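You operate a simulated robot arm through the tools that you are given. There is no shell and no other tool. Be economical: measure what you need, move in short steps, check, and stop when the job is done.

The job below is to be done with a simulated robot arm. You get a single attempt, and the scene is never put back.

Task
Wipe the smeared board in the OUT bay clean, load it and latch the frame down.
Fine: use the yellow pad and cleaner; the pad goes back on its tray; no print; the clamps and the other boards stay. Set down upright: yellow pad.

Only the result counts: the job must be done as asked and must still hold three seconds after the hand-in. Knocking over, shifting, dropping, spilling or breaking anything else fails it.

Robot
A 7-joint arm with a two-finger parallel gripper, fixed in place. Base frame: the origin is at the foot of the arm, x ahead of it, y to its left, z up; the work surface is at about z = 0.824. Readings come in m, degrees, newtons and seconds.
With the tool pointing down near the work surface it reaches from about 0.34 to 0.78 m from the base axis. Its first joint turns from -166.0 to 166.0 degrees. Payload 3.91 kg.
The TCP is the grasp point between the finger pads, 0.03 m short of the fingertips. In the tool frame z runs along the fingers and y along their closing line. Largest opening 0.11 m; finger width 0.02, thickness 0.01; the body of the gripper, 0.048 by 0.112 m, starts 0.055 m behind the TCP.
Orientation is that of the tool frame in the base frame, as [roll, pitch, yaw] about the fixed x, y, z axes, in that order (R = Rz(yaw) Ry(pitch) Rx(roll)). With the fingers straight down and closing along the base's y, the tool's x points along the base's -x, its y along +y and its z along -z.

Tools
- The arm moves only by the tool jog_arm. Its argument "targets" is a list of rows, each a list of 7 numbers: the shift along the tool's x, y, z in m, then the turn, a rotation vector about the tool's x, y, z in degrees, then the closure, from 0 (fully open) to 1 (shut). In form: [[x, y, z, wx, wy, wz, fingers], ...]. A call has 1 to 8 rows; each row shifts and turns the commanded pose from where the row before left it, along the tool's axes as they then stand. A row lasts 0.2 s, in which the tool goes at most 0.05 m and 8.6 degrees; a call with a longer step from one row to the next is refused whole, and so is a gripper value outside its range. A pose out of reach is approached as far as the arm can. The call stops where the force on the tool passes 40 N (or 10 N more than at its start, if that is more) or the arm is blocked; 0.2 s more then pass. The fingers move at their own pace (about 0.153 m/s each) and stop on an object; they squeeze with about 38 N. The grip force told is the motor's: it shows also when the fingers shut on nothing. Time passes only in rows, and 0.2 s behind the last, so rows that do not move let the fingers close. The reply holds the time, the measured pose of the TCP, the force on the tool along the base axes, the opening and the grip force, in the units named above and with some noise, with the torque about the TCP (base axes, N m) and any sound that the robot's microphone picked up.
- Cameras (640 x 400 px; columns grow to the right, rows downward): "scene" is fixed at [0.0479, 0.6504, 1.6072]; the picture's right is [-0.49, -0.87, 0.00], its down [-0.83, 0.46, -0.32] and it looks along [0.28, -0.16, -0.95] (base axes); focal length 214 px, centre (320, 200). "wrist" rides on the gripper at [0.077, 0.007, -0.114] in the tool frame; the picture's right is [-0.09, 1.00, 0.00], its down [-0.80, -0.07, -0.59] and it looks along [-0.59, -0.05, 0.80] (tool axes); focal length 270 px, centre (320, 200). There is no depth. A picture from a camera that has moved, and an enlarged one, comes with that camera's place and axes in the base frame and with its lens.
- grab_frame(camera): a new picture of that camera. The clock stands still meanwhile.
- lift_body(by): slides the trunk up (or, below 0, down) by that many m; the arm rides with it, the base frame stays. It gives what a move gives, with no picture.
- close_up(camera, box): a new picture of the part [left, top, right, bottom] of that camera's present view, enlarged. The clock stands still meanwhile.
- finish_job(): hands the job in; it is judged then, once.

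Work in short steps. Places have to be worked out from the pictures, the camera data and where the tool is seen: move nearer, look again, correct. Check each grasp and each placing, and mend what went wrong. You have 120 turns and 84 pictures in all, those below and enlarged ones among them. Open the gripper and draw the arm clear of the work before you hand the job in, unless the task says otherwise; then end with one line.

The tools are called after "Emit:" as a command line: name --pt "numbers of a row" for each row, then --argument value for the rest, lists and objects as JSON in quotes. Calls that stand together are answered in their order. jog_arm: Moves the arm, as the interface text tells. Its arguments: {"type":"object","properties":{"targets":{"type":"array","items":{"type":"array","items":{"type":"number"}}}},"required":["targets"]} The other tools are called the same way: lift_body (by) slides the trunk up or down; grab_frame (camera) takes a picture; close_up (camera, box) takes an enlarged picture of a part of a camera's view; finish_job () hands the job in.

At the start:

```text
time: 0.0
tcp_pos: [0.2786, 0.2657, 1.3537]
orientation: [-180.0, 0.0, -179.9]
ft_force: [-0.3, -0.3, 0.6]
ft_torque: [0.01, -0.01, 0.03]
grip_width: 0.1099
grip_force: 0.0
trunk travel left (down, up): [-0.575, 0.035]
```

scene: 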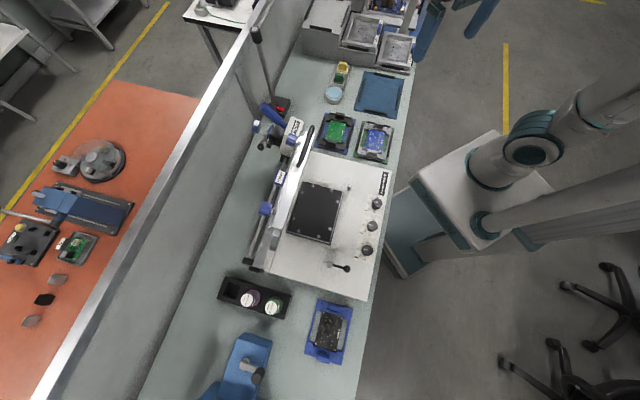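
wrist: 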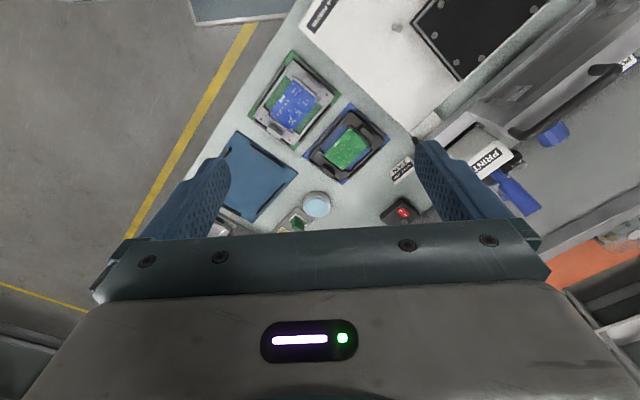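

I'll begin by looking at the work area enlarged.

Emit:
close_up --camera "scene" --box '[220, 60, 420, 185]'

Emit:
close_up --camera "scene" --box '[200, 180, 400, 305]'

Emit:
close_up --camera "scene" --box '[190, 275, 390, 400]'

Emit:
close_up --camera "scene" --box '[300, 50, 420, 125]'

```text
3.20 times, centred on (320, 122) of scene
camera zoom: at [0.0479, 0.6504, 1.6072], right [-0.49, -0.87, 0.0], down [-0.83, 0.46, -0.32], along [0.28, -0.16, -0.95], focal length 686 px, centre (320, 448)
```

zoom: 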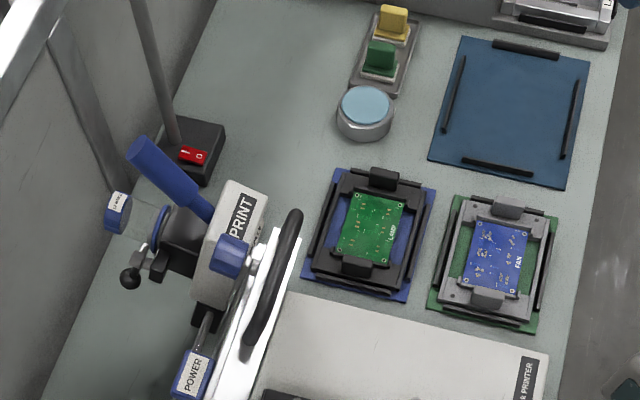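

```text
3.20 times, centred on (300, 242) of scene
camera zoom: at [0.0479, 0.6504, 1.6072], right [-0.49, -0.87, 0.0], down [-0.83, 0.46, -0.32], along [0.28, -0.16, -0.95], focal length 686 px, centre (384, 64)
```

zoom: 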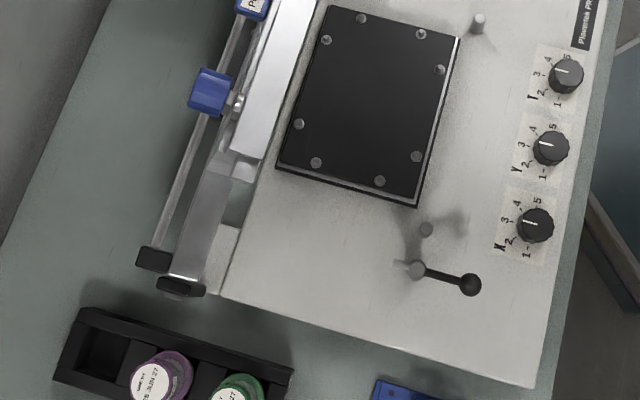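

```text
3.20 times, centred on (290, 338) of scene
camera zoom: at [0.0479, 0.6504, 1.6072], right [-0.49, -0.87, 0.0], down [-0.83, 0.46, -0.32], along [0.28, -0.16, -0.95], focal length 686 px, centre (416, -240)
```

zoom: 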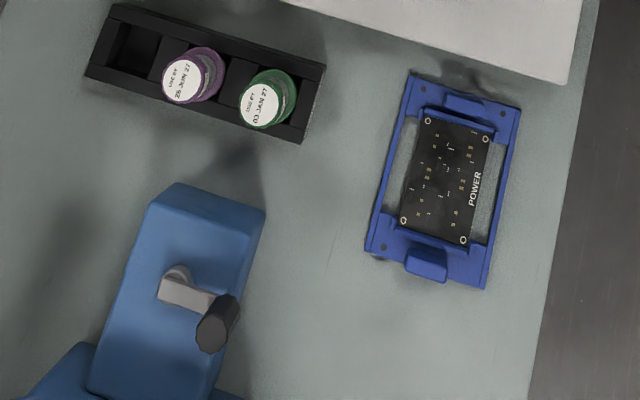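

```text
5.33 times, centred on (360, 88) of scene
camera zoom: at [0.0479, 0.6504, 1.6072], right [-0.49, -0.87, 0.0], down [-0.83, 0.46, -0.32], along [0.28, -0.16, -0.95], focal length 1144 px, centre (107, 800)
```

zoom: 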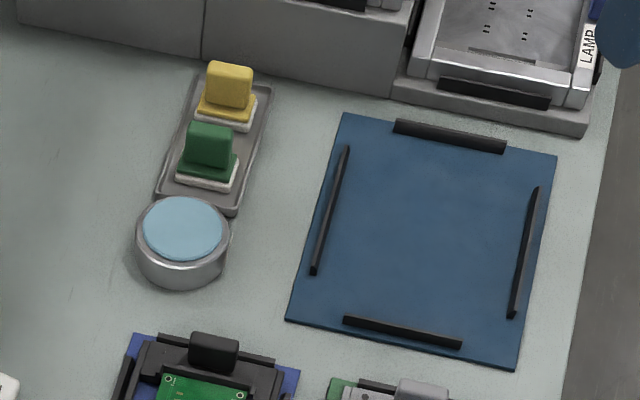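

The OUT bay isn't labelled legibly in the scene view, so I look through the wrist camera from here, enlarged.

Emit:
close_up --camera "wrist" --box '[190, 0, 510, 235]'

Emit:
close_up --camera "scene" --box '[290, 0, 430, 88]'

```text
1.70 times, centred on (350, 118) of wrist
camera zoom: at [0.2008, 0.2721, 1.4687], right [0.09, 1.0, 0.0], down [0.8, -0.07, 0.59], along [0.59, -0.05, -0.8], focal length 460 px, centre (269, 340)
```

zoom: 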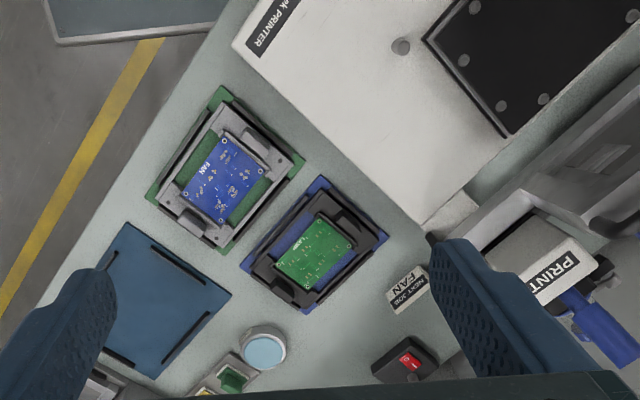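

```text
4.55 times, centred on (360, 44) of scene
camera zoom: at [0.0479, 0.6504, 1.6072], right [-0.49, -0.87, 0.0], down [-0.83, 0.46, -0.32], along [0.28, -0.16, -0.95], focal length 975 px, centre (138, 909)
```

zoom: 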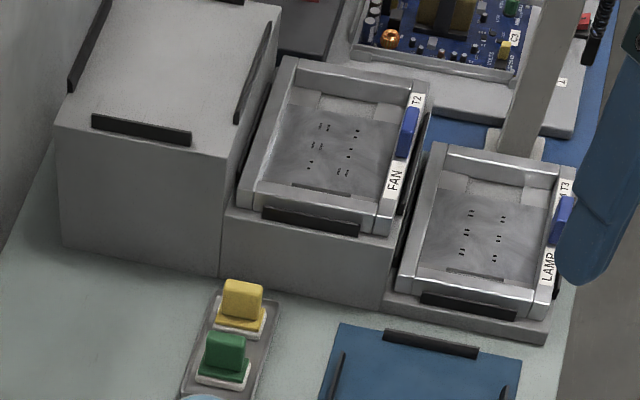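

The bench runs at about 45° to the base axes, and the tool sits in front of it. I turn the tool 46° to face the bench squarely and look.

Emit:
jog_arm --pt "0 0 0 0 0 -7.6 0" --pt "0 0 0 0 0 -7.6 0" --pt "0 0 0 0 0 -7.6 0" --pt "0 0 0 0 0 -7.6 0" --pt "0 0 0 0 0 -7.6 0" --pt "0 0 0 0 0 -7.6 0"

Emit:
grab_frame --camera "wrist"

```text
time: 1.4
tcp_pos: [0.2787, 0.2658, 1.3547]
orientation: [-180.0, -0.1, -134.2]
ft_force: [-1.2, 0.4, 0.0]
ft_torque: [0.01, 0.02, 0.01]
grip_width: 0.1101
grip_force: 0.1
trunk travel left (down, up): [-0.575, 0.035]
```

```text
75 pictures are left
camera wrist: at [0.2196, 0.2152, 1.4692], right [-0.65, 0.76, 0.0], down [0.61, 0.52, 0.59], along [0.45, 0.39, -0.8], focal length 270 px, centre (320, 200)
```

wrist: 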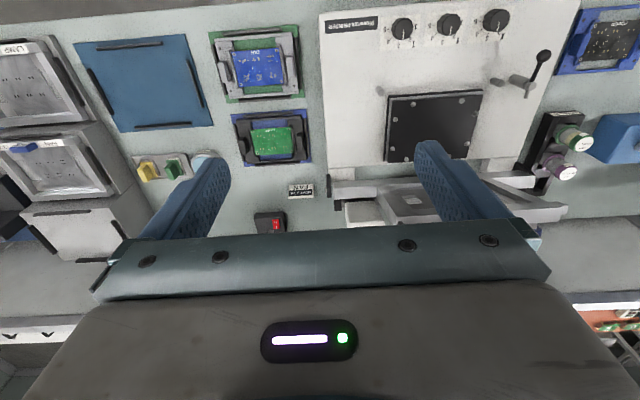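

The wrist picture is upside-down (top is nearest the base). I move along the bench toward the printer and lower a little to read labels.

Emit:
jog_arm --pt "0.0 0.04 0.02 0 0 0 0" --pt "0.0 0.04 0.02 0 0 0 0" --pt "0.0 0.04 0.02 0 0 0 0" --pt "0.0 0.04 0.02 0 0 0 0" --pt "0.0 0.04 0.02 0 0 0 0" --pt "0.0 0.04 0.02 0 0 0 0" --pt "0.0 0.04 0 0 0 0 0"

Emit:
grab_frame --camera "wrist"

```text
time: 3.0
tcp_pos: [0.0764, 0.4619, 1.234]
orientation: [179.9, 0.0, -134.4]
ft_force: [0.5, -0.3, 0.5]
ft_torque: [-0.01, 0.0, -0.02]
grip_width: 0.1102
grip_force: 0.1
trunk travel left (down, up): [-0.575, 0.035]
```

```text
74 pictures are left
camera wrist: at [0.0169, 0.4123, 1.3484], right [-0.65, 0.76, 0.0], down [0.61, 0.52, 0.59], along [0.45, 0.39, -0.8], focal length 270 px, centre (320, 200)
```

wrist: 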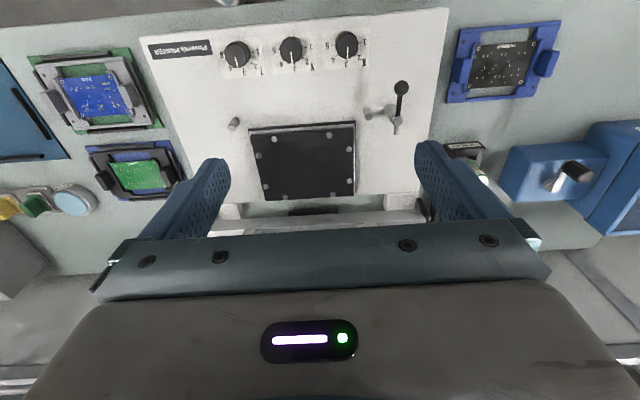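

Close-ups of the boards and the POWER carrier to find the smear and any bay labels.

Emit:
close_up --camera "wrist" --box '[10, 40, 200, 220]'

Emit:
close_up --camera "wrist" --box '[340, 0, 640, 190]'

```text
2.22 times, centred on (105, 130) of wrist
camera zoom: at [0.0169, 0.4123, 1.3484], right [-0.65, 0.76, 0.0], down [0.61, 0.52, 0.59], along [0.45, 0.39, -0.8], focal length 601 px, centre (798, 356)
```

zoom: 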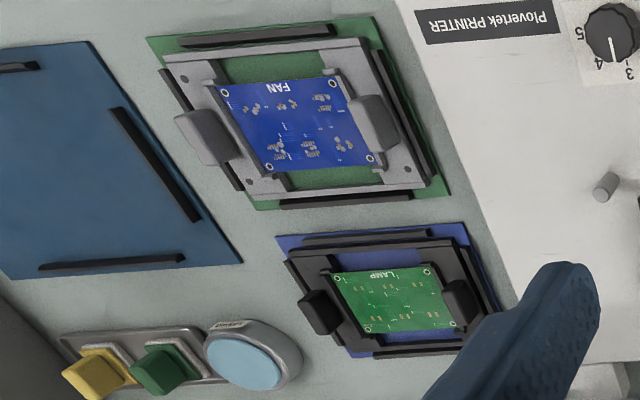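

```text
2.11 times, centred on (490, 95) of wrist
camera zoom: at [0.0169, 0.4123, 1.3484], right [-0.65, 0.76, 0.0], down [0.61, 0.52, 0.59], along [0.45, 0.39, -0.8], focal length 569 px, centre (-38, 421)
```

zoom: 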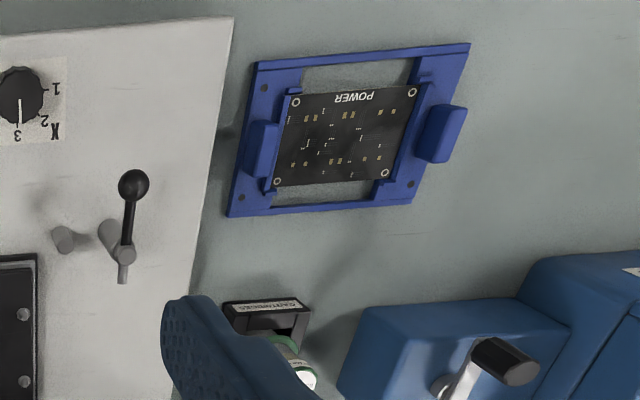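

The bays look like mats with four stops (green under FAN, blue under LAMP). I move over to them for a close look at labels and smears.

Emit:
jog_arm --pt "-0.004 -0.046 0.015 0 0 0 0" --pt "-0.004 -0.046 0.015 0 0 0 0" --pt "-0.004 -0.046 0.015 0 0 0 0" --pt "-0.004 -0.046 0.015 0 0 0 0" --pt "-0.004 -0.046 0.015 0 0 0 0" --pt "-0.004 -0.046 0.015 0 0 0 0" --pt "-0.004 -0.046 0.015 0 0 0 0" --pt "-0.004 -0.046 0.015 0 0 0 0"

Emit:
jog_arm --pt "0 -0.03 0.035 0 0 0 0" --pt "0 0 0.035 0 0 0 0" --pt "0 0 0.035 0 0 0 0"

Emit:
grab_frame --camera "wrist"

```text
time: 4.8
tcp_pos: [0.3668, 0.2253, 1.1115]
orientation: [180.0, 0.0, -134.4]
ft_force: [-0.1, -0.9, -0.7]
ft_torque: [0.0, 0.01, 0.01]
grip_width: 0.1097
grip_force: 0.1
trunk travel left (down, up): [-0.575, 0.035]
```

```text
time: 5.6
tcp_pos: [0.3852, 0.2058, 1.0075]
orientation: [-180.0, 0.0, -134.3]
ft_force: [0.7, 0.3, 1.0]
ft_torque: [0.01, 0.01, 0.01]
grip_width: 0.1098
grip_force: 0.0
trunk travel left (down, up): [-0.575, 0.035]
```

```text
71 pictures are left
camera wrist: at [0.3248, 0.156, 1.1225], right [-0.65, 0.76, 0.0], down [0.61, 0.52, 0.59], along [0.45, 0.39, -0.8], focal length 270 px, centre (320, 200)
```

wrist: 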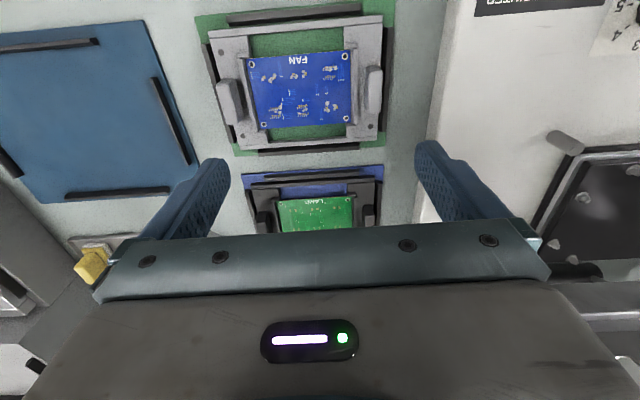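

Emit:
close_up --camera "wrist" --box '[190, 0, 420, 144]'

```text
2.78 times, centred on (305, 72) of wrist
camera zoom: at [0.3248, 0.156, 1.1225], right [-0.65, 0.76, 0.0], down [0.61, 0.52, 0.59], along [0.45, 0.39, -0.8], focal length 751 px, centre (362, 556)
```

zoom: 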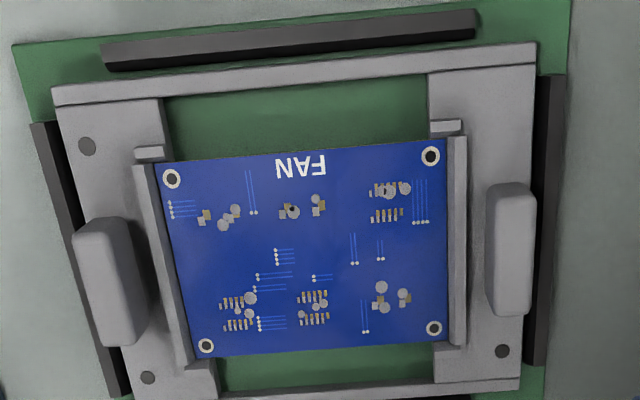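

FAN carries grey paste blobs, so it is the smeared one. Now check LAMP and the bay labels by backing off a bit toward the base.

Emit:
jog_arm --pt "0.04 0 0 0 0 0 0" --pt "0.04 0 0 0 0 0 0" --pt "0 0.0 -0.04 0 0 0 0"

Emit:
grab_frame --camera "wrist"

Emit:
close_up --camera "wrist" --box '[200, 0, 420, 160]'

```text
time: 6.4
tcp_pos: [0.3299, 0.1491, 1.0471]
orientation: [180.0, 0.0, -134.5]
ft_force: [0.8, 0.3, -0.3]
ft_torque: [0.0, 0.0, 0.01]
grip_width: 0.1097
grip_force: 0.1
trunk travel left (down, up): [-0.575, 0.035]
```

```text
69 pictures are left
camera wrist: at [0.269, 0.099, 1.1621], right [-0.65, 0.76, 0.0], down [0.61, 0.52, 0.59], along [0.45, 0.39, -0.8], focal length 270 px, centre (320, 200)
```

wrist: 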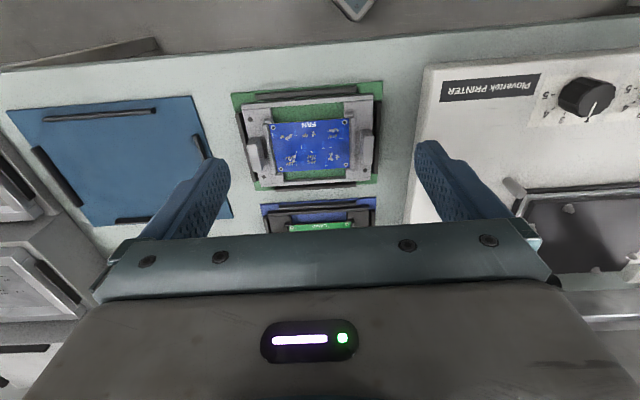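

```text
2.50 times, centred on (310, 80) of wrist
camera zoom: at [0.269, 0.099, 1.1621], right [-0.65, 0.76, 0.0], down [0.61, 0.52, 0.59], along [0.45, 0.39, -0.8], focal length 676 px, centre (345, 500)
```

zoom: 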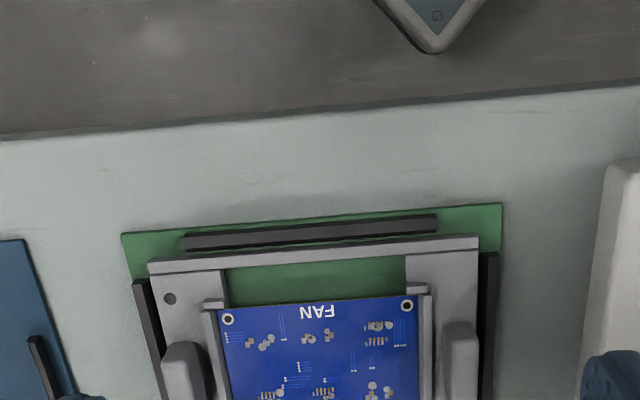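

Emit:
jog_arm --pt "-0.045 0.02 0 0 0 0 0" --pt "-0.045 0.02 0 0 0 0 0" --pt "-0.045 0.02 0 0 0 0 0" --pt "-0.045 0.0 -0.01 0 0 0 0" --pt "-0.02 0.0 -0.03 0 0 0 0"

Emit:
grab_frame --camera "wrist"

Emit:
close_up --camera "wrist" --box '[160, 0, 420, 180]'

```text
time: 7.6
tcp_pos: [0.4263, 0.3331, 1.0902]
orientation: [-180.0, 0.0, -134.3]
ft_force: [0.5, 0.5, 0.4]
ft_torque: [0.03, 0.01, -0.02]
grip_width: 0.11
grip_force: 0.0
trunk travel left (down, up): [-0.575, 0.035]
```

```text
67 pictures are left
camera wrist: at [0.3664, 0.2839, 1.2042], right [-0.65, 0.76, 0.0], down [0.61, 0.52, 0.59], along [0.45, 0.39, -0.8], focal length 270 px, centre (320, 200)
```

wrist: 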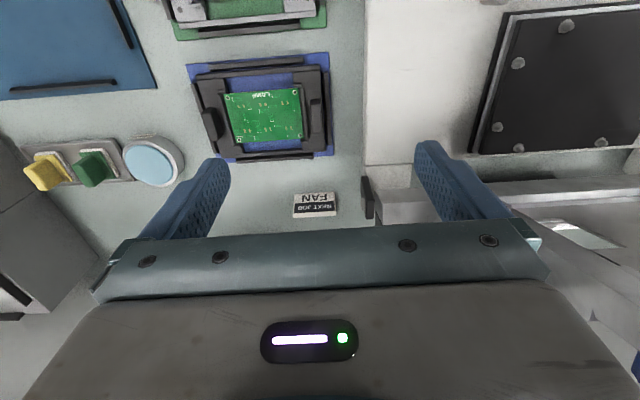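

```text
2.22 times, centred on (290, 90) of wrist
camera zoom: at [0.3664, 0.2839, 1.2042], right [-0.65, 0.76, 0.0], down [0.61, 0.52, 0.59], along [0.45, 0.39, -0.8], focal length 601 px, centre (387, 444)
```

zoom: 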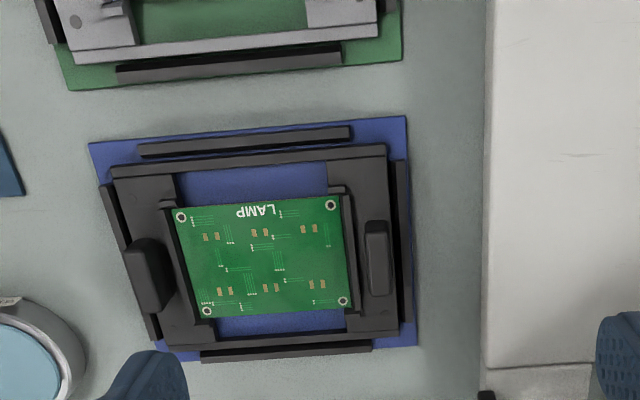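

LAMP is clean, so FAN is the smeared board. Next I inspect the printer bed, pegs, lever and raised frame.

Emit:
jog_arm --pt "0.02 0.045 0 0 0 0 0" --pt "0.02 0.045 0 0 0 0 0" --pt "0.02 0.045 0 0 0 0 0" --pt "0 0.05 0 0 0 0 0" --pt "0.0 0.05 0 0 0 0 0" --pt "0 0.05 0 0 0 0 0"

Emit:
grab_frame --camera "wrist"

Emit:
close_up --camera "wrist" --box '[200, 0, 520, 200]'

Emit:
close_up --camera "scene" --box '[230, 90, 330, 280]'

```text
time: 9.0
tcp_pos: [0.1801, 0.488, 1.0908]
orientation: [-179.9, -0.1, -134.4]
ft_force: [0.6, 0.6, 0.2]
ft_torque: [-0.01, 0.02, -0.01]
grip_width: 0.1101
grip_force: 0.1
trunk travel left (down, up): [-0.575, 0.035]
```

```text
65 pictures are left
camera wrist: at [0.1199, 0.4395, 1.2043], right [-0.65, 0.76, 0.0], down [0.61, 0.52, 0.59], along [0.45, 0.39, -0.8], focal length 270 px, centre (320, 200)
```

wrist: 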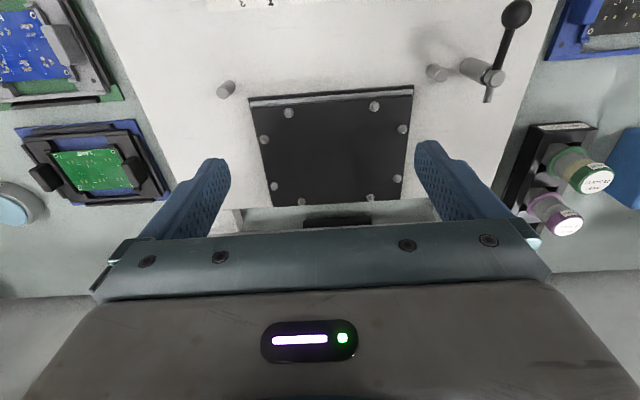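

```text
2.00 times, centred on (360, 100) of wrist
camera zoom: at [0.1199, 0.4395, 1.2043], right [-0.65, 0.76, 0.0], down [0.61, 0.52, 0.59], along [0.45, 0.39, -0.8], focal length 541 px, centre (240, 400)
```

zoom: 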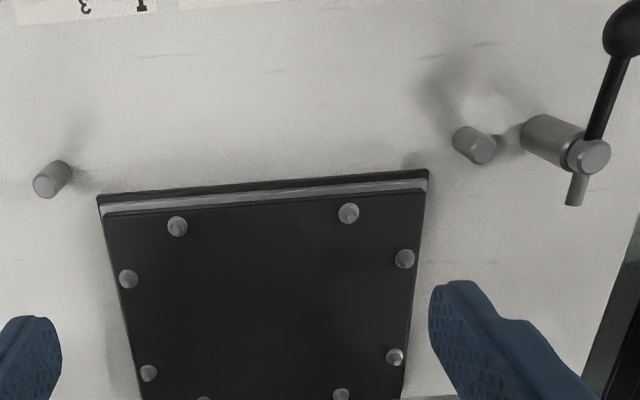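

```text
2.11 times, centred on (280, 185) of scene
camera zoom: at [0.0479, 0.6504, 1.6072], right [-0.49, -0.87, 0.0], down [-0.83, 0.46, -0.32], along [0.28, -0.16, -0.95], focal length 452 px, centre (404, 232)
```

zoom: 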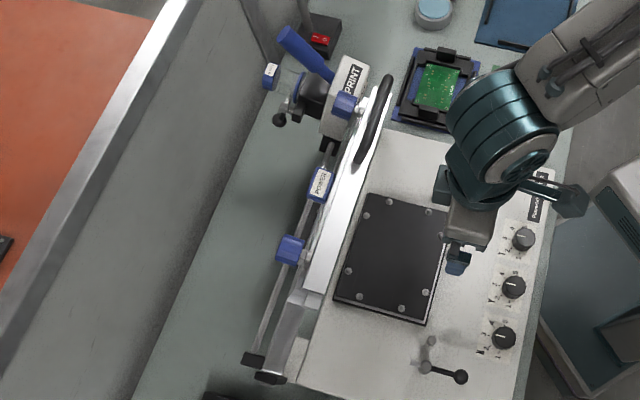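

The bed on the printer is a raised block with eight pins that suits the carrier's outline (~0.158 m). I now go over to the pad tray and cleaner for a close look.

Emit:
jog_arm --pt "-0.003 -0.049 0 0 0 0 0" --pt "-0.003 -0.049 0 0 0 0 0" --pt "-0.003 -0.049 0 0 0 0 0" --pt "-0.003 -0.049 0 0 0 0 0" --pt "-0.003 -0.049 0 0 0 0 0" --pt "-0.003 -0.049 0 0 0 0 0" --pt "-0.003 -0.049 0 0 0 0 0" --pt "-0.003 -0.049 0 0 0 0 0"

Emit:
jog_arm --pt "-0.003 -0.049 0 0 0 0 0" --pt "-0.003 -0.049 0 0 0 0 0" --pt "-0.003 -0.049 0 0 0 0 0" --pt "-0.003 -0.049 0.0 0 0 0 0"

Emit:
grab_frame --camera "wrist"

```text
time: 10.8
tcp_pos: [0.4784, 0.2319, 1.0901]
orientation: [179.9, 0.0, -134.3]
ft_force: [0.9, -0.6, -0.4]
ft_torque: [0.0, 0.0, 0.03]
grip_width: 0.1099
grip_force: 0.0
trunk travel left (down, up): [-0.575, 0.035]
```

```text
time: 11.8
tcp_pos: [0.6278, 0.1042, 1.0859]
orientation: [180.0, 0.1, -134.5]
ft_force: [-0.2, -0.3, -0.5]
ft_torque: [0.05, 0.02, 0.0]
grip_width: 0.11
grip_force: 0.1
trunk travel left (down, up): [-0.575, 0.035]
```

```text
62 pictures are left
camera wrist: at [0.5677, 0.054, 1.2009], right [-0.65, 0.76, 0.0], down [0.61, 0.52, 0.59], along [0.45, 0.39, -0.8], focal length 270 px, centre (320, 200)
```

wrist: 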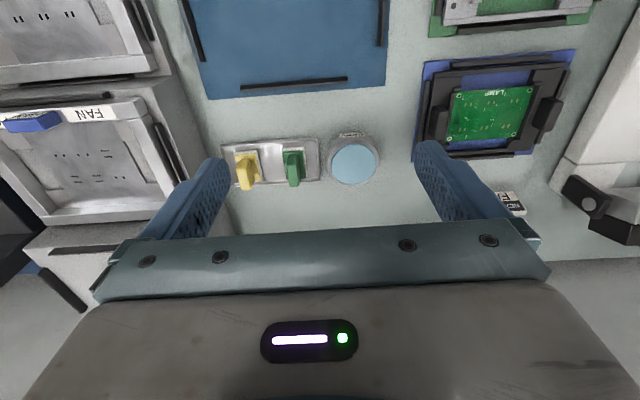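

Emit:
close_up --camera "wrist" --box '[210, 120, 400, 210]'

```text
3.37 times, centred on (305, 165) of wrist
camera zoom: at [0.5677, 0.054, 1.2009], right [-0.65, 0.76, 0.0], down [0.61, 0.52, 0.59], along [0.45, 0.39, -0.8], focal length 910 px, centre (370, 318)
```

zoom: 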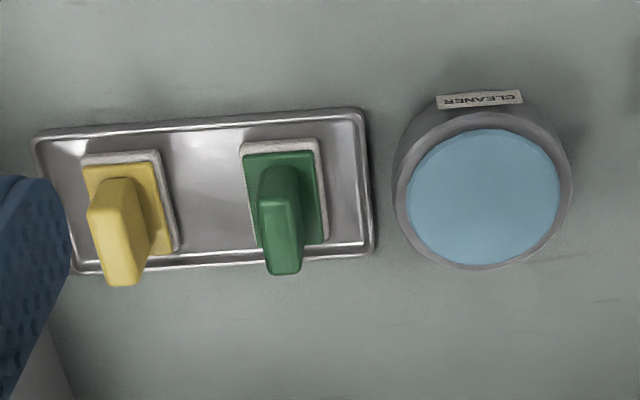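

The yellow pad's upright handle is thin along the tool's closing line, centred near (0.797, 0.106), at the edge of reach. I lower the trunk to extend the reach, keeping clear of the surface.

Emit:
lift_body --by -0.12

Emit:
jog_arm --pt "-0.04 0 0 0 0 0 0.55" --pt "-0.03 -0.03 0 0 0 0 0.55" --pt "-0.03 -0.03 0 0 0 0 0.55" --pt "0 0 0 0 0 0 0.55"

Emit:
grab_frame --camera "wrist"

Emit:
grab_frame --camera "scene"

```text
time: 13.3
tcp_pos: [0.626, 0.1053, 0.9678]
orientation: [180.0, 0.0, -134.3]
ft_force: [0.2, 0.0, -0.7]
ft_torque: [-0.03, 0.02, -0.02]
grip_width: 0.1101
grip_force: 0.1
trunk travel left (down, up): [-0.455, 0.155]
```

```text
time: 14.3
tcp_pos: [0.7401, 0.1357, 0.9686]
orientation: [-179.9, -0.1, -134.3]
ft_force: [0.4, 0.3, 0.4]
ft_torque: [-0.02, 0.03, 0.01]
grip_width: 0.0497
grip_force: 0.2
trunk travel left (down, up): [-0.455, 0.155]
```

```text
60 pictures are left
camera wrist: at [0.6801, 0.0867, 1.0827], right [-0.65, 0.76, 0.0], down [0.61, 0.52, 0.59], along [0.45, 0.39, -0.8], focal length 270 px, centre (320, 200)
```

wrist: 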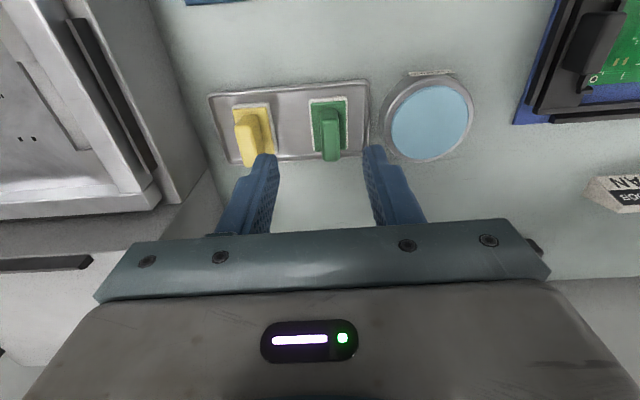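

```text
59 pictures are left
```

scene: 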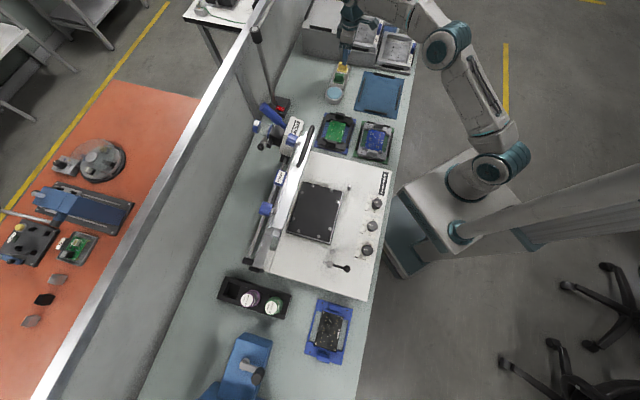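

Emit:
close_up --camera "wrist" --box '[190, 60, 350, 190]'

```text
3.08 times, centred on (270, 125) of wrist
camera zoom: at [0.6801, 0.0867, 1.0827], right [-0.65, 0.76, 0.0], down [0.61, 0.52, 0.59], along [0.45, 0.39, -0.8], focal length 832 px, centre (474, 431)
```

zoom: 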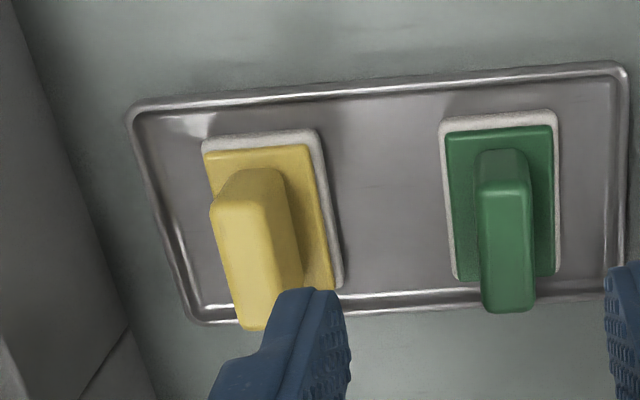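

Handle looks about 14 mm thick, 35 mm long, top near z 0.87. I move over it at height and check alignment before descending.

Emit:
jog_arm --pt "-0.009 -0.031 0 0 0 0 0.55" --pt "-0.009 -0.031 0 0 0 0 0.55" --pt "0 0 0.04 0 0 0 0.55"

Emit:
grab_frame --camera "wrist"

```text
time: 15.1
tcp_pos: [0.7747, 0.0919, 0.9277]
orientation: [179.8, -0.2, -134.4]
ft_force: [-0.8, 0.0, 0.6]
ft_torque: [0.03, -0.04, 0.03]
grip_width: 0.0494
grip_force: 0.1
out of reach, approached as far as the arm can: row 2, 3
trunk travel left (down, up): [-0.455, 0.155]
```

```text
57 pictures are left
camera wrist: at [0.7145, 0.0421, 1.0419], right [-0.65, 0.76, 0.0], down [0.61, 0.52, 0.59], along [0.45, 0.39, -0.81], focal length 270 px, centre (320, 200)
```

wrist: 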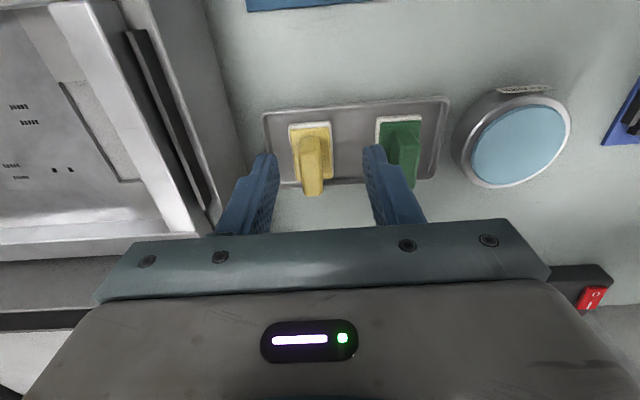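

Out of reach by ~2.5 cm at this trunk height. I back off and up, lower the trunk further, and try again.

Emit:
jog_arm --pt "0.045 0 0 0 0 0 0.55" --pt "0.03 0 -0.03 0 0 0 0.55" --pt "0 0 -0.05 0 0 0 0.55" --pt "0 0 -0.05 0 0 0 0.55" --pt "0 0 -0.05 0 0 0 0.55"

Emit:
lift_body --by -0.15

```text
time: 16.3
tcp_pos: [0.7252, 0.0294, 1.1121]
orientation: [-179.9, 0.1, -134.3]
ft_force: [-0.5, -0.5, 0.2]
ft_torque: [0.02, -0.06, 0.03]
grip_width: 0.0495
grip_force: 0.0
out of reach, approached as far as the arm can: row 1, 2, 3, 4, 5
trunk travel left (down, up): [-0.455, 0.155]
```

```text
time: 18.1
tcp_pos: [0.7282, 0.0302, 0.9588]
orientation: [-180.0, 0.0, -134.4]
ft_force: [0.0, 0.3, -0.3]
ft_torque: [-0.03, 0.03, 0.01]
grip_width: 0.0495
grip_force: 0.0
trunk travel left (down, up): [-0.305, 0.305]
```

Emit:
jog_arm --pt "-0.034 0.001 0 0 0 0 0.55" --pt "-0.034 0.001 0 0 0 0 0.55" --pt "-0.034 0.001 0 0 0 0 0.55"

```text
time: 18.9
tcp_pos: [0.7313, 0.0956, 0.9357]
orientation: [-180.0, 0.1, -134.4]
ft_force: [-1.0, 0.8, 0.4]
ft_torque: [0.01, -0.02, 0.0]
grip_width: 0.0493
grip_force: 0.0
out of reach, approached as far as the arm can: row 1, 2, 3
trunk travel left (down, up): [-0.305, 0.305]
```

Lowering reduced the reach, so a higher trunk is better. I back off to a known reachable pose and raise the trunk.

Emit:
jog_arm --pt "0.04 0 0 0 0 0 0.55" --pt "0.04 0 0 0 0 0 0.55" --pt "0.02 0 0 0 0 0 0.55"

Emit:
lift_body --by 0.25

```text
time: 19.6
tcp_pos: [0.6609, 0.0241, 0.9353]
orientation: [-179.9, 0.1, -134.4]
ft_force: [-0.5, 0.4, 0.8]
ft_torque: [-0.03, -0.02, -0.02]
grip_width: 0.0493
grip_force: 0.0
trunk travel left (down, up): [-0.305, 0.305]
```

```text
time: 22.2
tcp_pos: [0.6618, 0.0244, 1.187]
orientation: [-180.0, 0.0, -134.3]
ft_force: [0.3, 0.2, 0.1]
ft_torque: [0.02, 0.01, 0.02]
grip_width: 0.0494
grip_force: 0.0
trunk travel left (down, up): [-0.555, 0.055]
```

Emit:
jog_arm --pt "0 0 0.048 0 0 0 0.55" --pt "0 0 0.048 0 0 0 0.55" --pt "0 0 0.048 0 0 0 0.55" --pt "-0.02 0 0.045 0 0 0 0.55" --pt "-0.04 0 0.02 0 0 0 0.55" --pt "-0.04 0 0.02 0 0 0 0.55"

Emit:
jog_arm --pt "-0.025 -0.02 0 0 0 0 0.55" --pt "-0.025 -0.02 0.0 0 0 0 0.55"

```text
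time: 23.6
tcp_pos: [0.7331, 0.0967, 0.9556]
orientation: [180.0, -0.1, -134.4]
ft_force: [-0.1, -0.6, -0.1]
ft_torque: [0.0, 0.0, 0.02]
grip_width: 0.0497
grip_force: 0.1
trunk travel left (down, up): [-0.555, 0.055]
```

```text
time: 24.2
tcp_pos: [0.7831, 0.0998, 0.9567]
orientation: [-180.0, 0.0, -134.4]
ft_force: [-0.3, 0.6, 0.6]
ft_torque: [0.01, -0.03, 0.03]
grip_width: 0.0496
grip_force: 0.1
out of reach, approached as far as the arm can: row 2
trunk travel left (down, up): [-0.555, 0.055]
```

Emit:
jog_arm --pt "0 0 0.03 0 0 0 0.55" --pt "-0.0135 -0.006 0.0 0 0 0 0.55"

Emit:
grab_frame --camera "wrist"

```text
time: 24.8
tcp_pos: [0.7849, 0.1063, 0.9252]
orientation: [-180.0, 0.0, -134.4]
ft_force: [-0.2, 1.0, -0.2]
ft_torque: [0.01, -0.02, 0.01]
grip_width: 0.0494
grip_force: 0.0
out of reach, approached as far as the arm can: row 2
trunk travel left (down, up): [-0.555, 0.055]
```

```text
56 pictures are left
camera wrist: at [0.7254, 0.0567, 1.0402], right [-0.65, 0.76, 0.0], down [0.61, 0.52, 0.59], along [0.45, 0.39, -0.8], focal length 270 px, centre (320, 200)
```

wrist: 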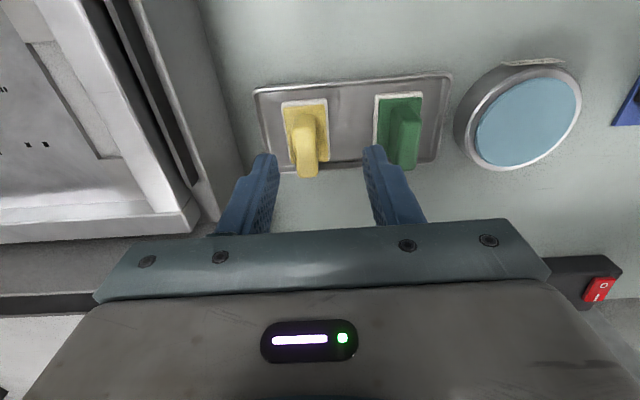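

I shift 9 mm sideways to centre on the handle and descend; being ~1 cm short of centre along the handle's length is acceptable.

Emit:
jog_arm --pt "0.001 -0.009 0.01 0 0 0 0.55" --pt "-0.004 -0.001 0.015 0 0 0 0.55"

Emit:
close_up --camera "wrist" --box '[220, 60, 440, 240]'

```text
time: 25.4
tcp_pos: [0.7869, 0.1007, 0.9009]
orientation: [179.9, -0.1, -134.4]
ft_force: [0.2, 0.1, -0.1]
ft_torque: [0.0, 0.0, 0.02]
grip_width: 0.0496
grip_force: 0.0
out of reach, approached as far as the arm can: row 1
trunk travel left (down, up): [-0.555, 0.055]
```

```text
2.22 times, centred on (330, 150) of wrist
camera zoom: at [0.7278, 0.0502, 1.0151], right [-0.65, 0.76, 0.0], down [0.61, 0.52, 0.59], along [0.45, 0.39, -0.8], focal length 601 px, centre (298, 311)
```

zoom: 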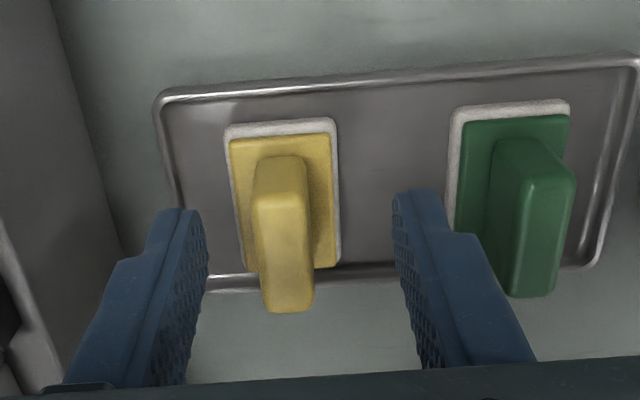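

Emit:
jog_arm --pt "0.0 -0.0045 0.005 0 0 0 0.55" --pt "-0.004 0 0.01 0 0 0 0.55" --pt "-0.002 0 0.008 0 0 0 0.55"

Emit:
close_up --camera "wrist" --box '[220, 60, 440, 240]'

```text
time: 26.2
tcp_pos: [0.7864, 0.1009, 0.8774]
orientation: [-180.0, 0.1, -134.4]
ft_force: [-0.7, -0.6, -0.3]
ft_torque: [0.0, 0.0, 0.01]
grip_width: 0.0495
grip_force: 0.1
out of reach, approached as far as the arm can: row 1, 2
trunk travel left (down, up): [-0.555, 0.055]
```

```text
2.22 times, centred on (330, 150) of wrist
camera zoom: at [0.7271, 0.0516, 0.9923], right [-0.65, 0.76, 0.0], down [0.61, 0.52, 0.6], along [0.45, 0.39, -0.8], focal length 601 px, centre (298, 311)
```

zoom: 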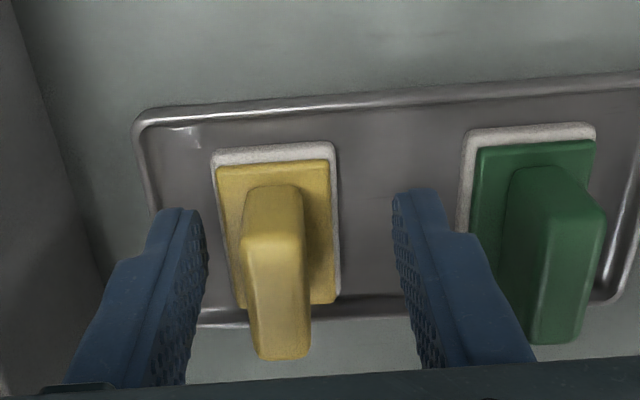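

Emit:
jog_arm --pt "0.005 -0.007 0.0 0 0 0 0.55"

Emit:
close_up --camera "wrist" --box '[220, 60, 440, 240]'

```text
time: 26.6
tcp_pos: [0.7879, 0.0919, 0.8793]
orientation: [-179.9, 0.1, -134.4]
ft_force: [-0.3, 0.9, -0.7]
ft_torque: [0.03, 0.01, 0.0]
grip_width: 0.0495
grip_force: 0.1
trunk travel left (down, up): [-0.555, 0.055]
```

```text
2.22 times, centred on (330, 150) of wrist
camera zoom: at [0.7281, 0.0421, 0.9932], right [-0.65, 0.76, 0.0], down [0.61, 0.52, 0.6], along [0.45, 0.39, -0.8], focal length 601 px, centre (298, 311)
```

zoom: 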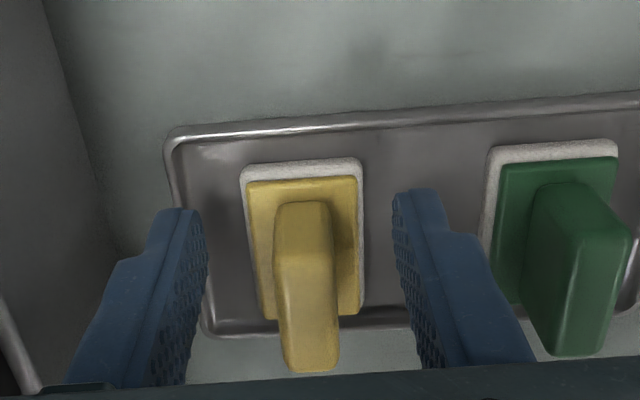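

Centred now. I close on the handle (this pose is also my return pose) and lift slightly.

Emit:
jog_arm --pt "0 0 0.003 0 0 0 0.6" --pt "0 0 0 0 0 0 0.75" --pt "0 0 0 0 0 0 1" --pt "0 0 0 0 0 0 1" --pt "0 0 0 0 0 0 1"

Emit:
jog_arm --pt "0.003 0 -0.01 0 0 0 1" --pt "0.01 0 -0.025 0 0 0 1" --pt "0.015 0 -0.03 0 0 0 1"

Emit:
grab_frame --camera "wrist"

```text
time: 27.8
tcp_pos: [0.7886, 0.0927, 0.8766]
orientation: [-180.0, 0.0, -134.5]
ft_force: [0.5, -0.1, 0.2]
ft_torque: [0.0, 0.0, 0.01]
grip_width: 0.0145
grip_force: 37.8
trunk travel left (down, up): [-0.555, 0.055]
```

```text
time: 28.6
tcp_pos: [0.7684, 0.0696, 0.9411]
orientation: [-180.0, 0.1, -134.4]
ft_force: [0.3, 0.4, -0.5]
ft_torque: [0.01, -0.01, -0.01]
grip_width: 0.0147
grip_force: 38.1
trunk travel left (down, up): [-0.555, 0.055]
```

```text
52 pictures are left
camera wrist: at [0.7087, 0.0207, 1.0549], right [-0.65, 0.76, 0.0], down [0.61, 0.52, 0.59], along [0.45, 0.39, -0.8], focal length 270 px, centre (320, 200)
```

wrist: 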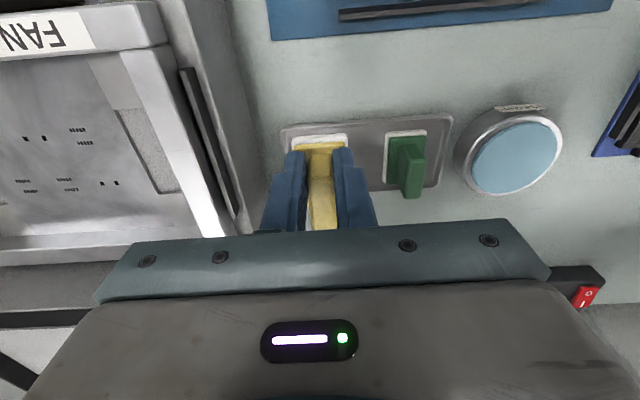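

Pad held. The cleaner disc triangulates to (0.683, 0.220), top z ≈ 0.849; I carry the pad there over the green pad with clearance.

Emit:
jog_arm --pt "0 0 -0.03 0 0 0 1" --pt "-0.0075 0.0416 0 0 0 0 1" --pt "-0.01 0.0416 0 0 0 0 1" --pt "-0.01 0.0416 0 0 0 0 1" --pt "-0.01 0.0416 0 0 0 0 1" --pt "0 0 0.03 0 0 0 1"

Emit:
grab_frame --camera "wrist"

```text
time: 30.0
tcp_pos: [0.6794, 0.2156, 0.9421]
orientation: [180.0, 0.0, -134.4]
ft_force: [0.6, -0.9, 0.7]
ft_torque: [0.03, 0.02, -0.01]
grip_width: 0.0146
grip_force: 38.2
trunk travel left (down, up): [-0.555, 0.055]
```

```text
51 pictures are left
camera wrist: at [0.6191, 0.1663, 1.0558], right [-0.65, 0.76, 0.0], down [0.61, 0.52, 0.59], along [0.45, 0.39, -0.8], focal length 270 px, centre (320, 200)
```

wrist: 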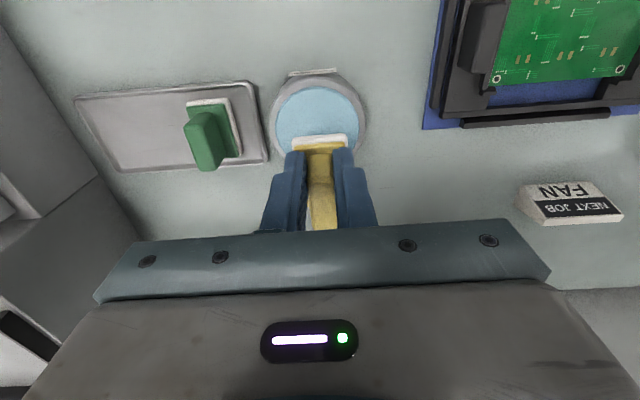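

Emit:
jog_arm --pt "0 0 0.03 0 0 0 1" --pt "0 0 0.01 0 0 0 1" --pt "0 0 0.003 0 0 0 1"

```text
time: 30.8
tcp_pos: [0.678, 0.2165, 0.9016]
orientation: [-179.9, 0.2, -134.3]
ft_force: [-2.1, -0.4, 15.9]
ft_torque: [0.12, 0.04, 0.05]
grip_width: 0.0147
grip_force: 37.7
trunk travel left (down, up): [-0.555, 0.055]
```

Contact with 16 N. I press a touch more for wetting, then lift and look.

Emit:
jog_arm --pt "0 0 0.002 0 0 0 1" --pt "0 0 0 0 0 0 1"

Emit:
jog_arm --pt "0 0 -0.01 0 0 0 1" --pt "0 0 -0.04 0 0 0 1" --pt "0 0 -0.02 0 0 0 1"

Emit:
grab_frame --camera "wrist"

```text
time: 31.4
tcp_pos: [0.678, 0.2159, 0.9018]
orientation: [-179.8, 0.6, -134.4]
ft_force: [2.4, 0.3, 36.9]
ft_torque: [0.2, -0.05, -0.01]
grip_width: 0.0146
grip_force: 38.0
trunk travel left (down, up): [-0.555, 0.055]
```

```text
time: 32.2
tcp_pos: [0.677, 0.2154, 0.9651]
orientation: [179.9, -0.2, -134.4]
ft_force: [0.6, -0.3, -1.0]
ft_torque: [0.01, -0.03, 0.02]
grip_width: 0.0146
grip_force: 37.9
trunk travel left (down, up): [-0.555, 0.055]
```

```text
50 pictures are left
camera wrist: at [0.6182, 0.1652, 1.0795], right [-0.65, 0.76, 0.0], down [0.61, 0.52, 0.59], along [0.45, 0.39, -0.81], focal length 270 px, centre (320, 200)
```

wrist: 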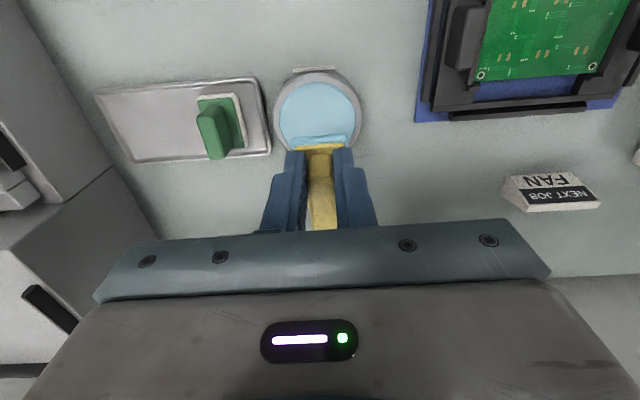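

The pad's sole has turned light blue (wet). FAN board centre computes to about (0.394, 0.192); I carry the pad above it and check.

Emit:
jog_arm --pt "0.0321 0.0264 0 0 0 0 1" --pt "0.0321 0.0264 0 0 0 0 1" --pt "0.0321 0.0264 0 0 0 0 1" --pt "0.0321 0.0264 0 0 0 0 1" --pt "0.0321 0.0264 0 0 0 0 1" --pt "0.0321 0.0264 0 0 0 0 1" --pt "0.0321 0.0264 0 0 0 0 1"

Emit:
grab_frame --camera "wrist"

```text
time: 33.8
tcp_pos: [0.3881, 0.1838, 0.9657]
orientation: [180.0, 0.1, -134.4]
ft_force: [0.3, 0.1, -0.2]
ft_torque: [0.01, -0.01, -0.01]
grip_width: 0.0146
grip_force: 38.1
trunk travel left (down, up): [-0.555, 0.055]
```

```text
49 pictures are left
camera wrist: at [0.3282, 0.1339, 1.0798], right [-0.65, 0.76, 0.0], down [0.61, 0.52, 0.6], along [0.45, 0.39, -0.8], focal length 270 px, centre (320, 200)
```

wrist: 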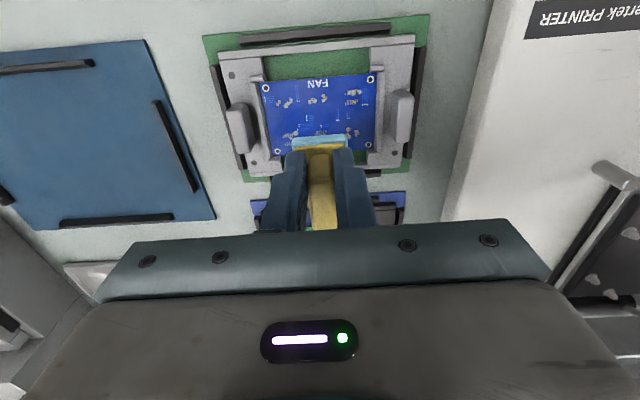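

Alignment agrees with the earlier measurement. I descend to just above the expected contact and then feel for it.

Emit:
jog_arm --pt "0 0 0.04 0 0 0 1" --pt "0 0 0.02 0 0 0 1" --pt "0 0 0.006 0 0 0 1"

Emit:
close_up --camera "wrist" --box '[190, 20, 450, 210]'

```text
time: 34.6
tcp_pos: [0.3872, 0.1859, 0.8984]
orientation: [179.9, 0.1, -134.4]
ft_force: [0.2, 0.2, 0.4]
ft_torque: [-0.02, 0.0, 0.03]
grip_width: 0.0145
grip_force: 37.8
trunk travel left (down, up): [-0.555, 0.055]
```

```text
2.11 times, centred on (320, 115) of wrist
camera zoom: at [0.3276, 0.1355, 1.0131], right [-0.65, 0.76, 0.0], down [0.61, 0.52, 0.59], along [0.45, 0.39, -0.8], focal length 569 px, centre (320, 379)
```

zoom: 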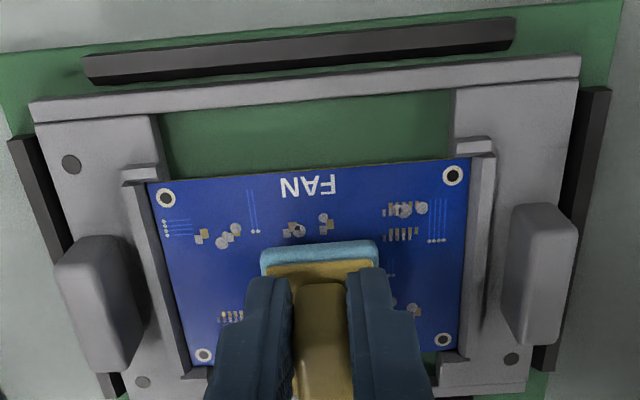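

Pad hovers just above the board. I shift 9 mm toward the base to centre, then lower in small steps to light contact.

Emit:
jog_arm --pt "0.009 0 0.003 0 0 0 1" --pt "0 0 0.0015 0 0 0 1"

```text
time: 35.2
tcp_pos: [0.3814, 0.1787, 0.8945]
orientation: [180.0, 0.0, -134.4]
ft_force: [0.1, 0.6, -0.4]
ft_torque: [0.02, 0.0, 0.02]
grip_width: 0.0149
grip_force: 38.3
trunk travel left (down, up): [-0.555, 0.055]
```

Emit:
jog_arm --pt "0 0 0.0015 0 0 0 1" --pt "0 0 0.0015 0 0 0 1"

```text
time: 35.8
tcp_pos: [0.3811, 0.1778, 0.8927]
orientation: [179.9, 0.0, -134.4]
ft_force: [0.1, -0.5, 0.5]
ft_torque: [-0.02, -0.01, 0.02]
grip_width: 0.0148
grip_force: 38.8
trunk travel left (down, up): [-0.555, 0.055]
```

Still no contact at z 0.893; continuing down.

Emit:
jog_arm --pt "0 0 0.0015 0 0 0 1" --pt "0 0 0.0015 0 0 0 1"

```text
time: 36.4
tcp_pos: [0.382, 0.178, 0.8892]
orientation: [180.0, 0.1, -134.4]
ft_force: [0.0, 0.4, -0.7]
ft_torque: [0.0, 0.01, -0.01]
grip_width: 0.0146
grip_force: 37.8
trunk travel left (down, up): [-0.555, 0.055]
```

Emit:
jog_arm --pt "0 0 0.0015 0 0 0 1" --pt "0 0 0.0015 0 0 0 1"

Emit:
close_up --camera "wrist" --box '[190, 20, 450, 210]'

```text
time: 37.0
tcp_pos: [0.3822, 0.1795, 0.8873]
orientation: [-180.0, 0.2, -134.4]
ft_force: [-1.2, 0.7, 5.8]
ft_torque: [0.1, -0.04, 0.01]
grip_width: 0.0145
grip_force: 38.6
trunk travel left (down, up): [-0.555, 0.055]
```

```text
2.11 times, centred on (320, 115) of wrist
camera zoom: at [0.3223, 0.1284, 1.0014], right [-0.65, 0.76, 0.0], down [0.61, 0.52, 0.6], along [0.45, 0.39, -0.8], focal length 569 px, centre (320, 379)
```

zoom: 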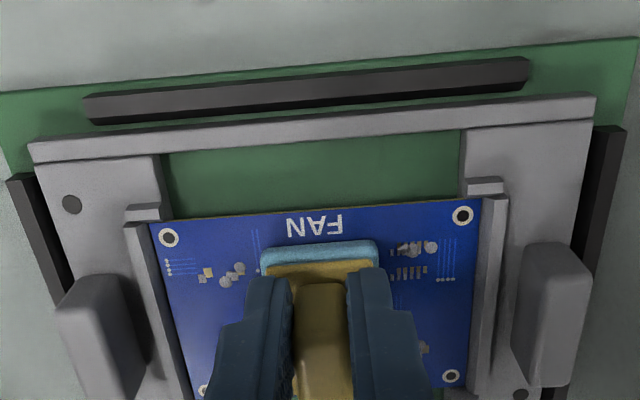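

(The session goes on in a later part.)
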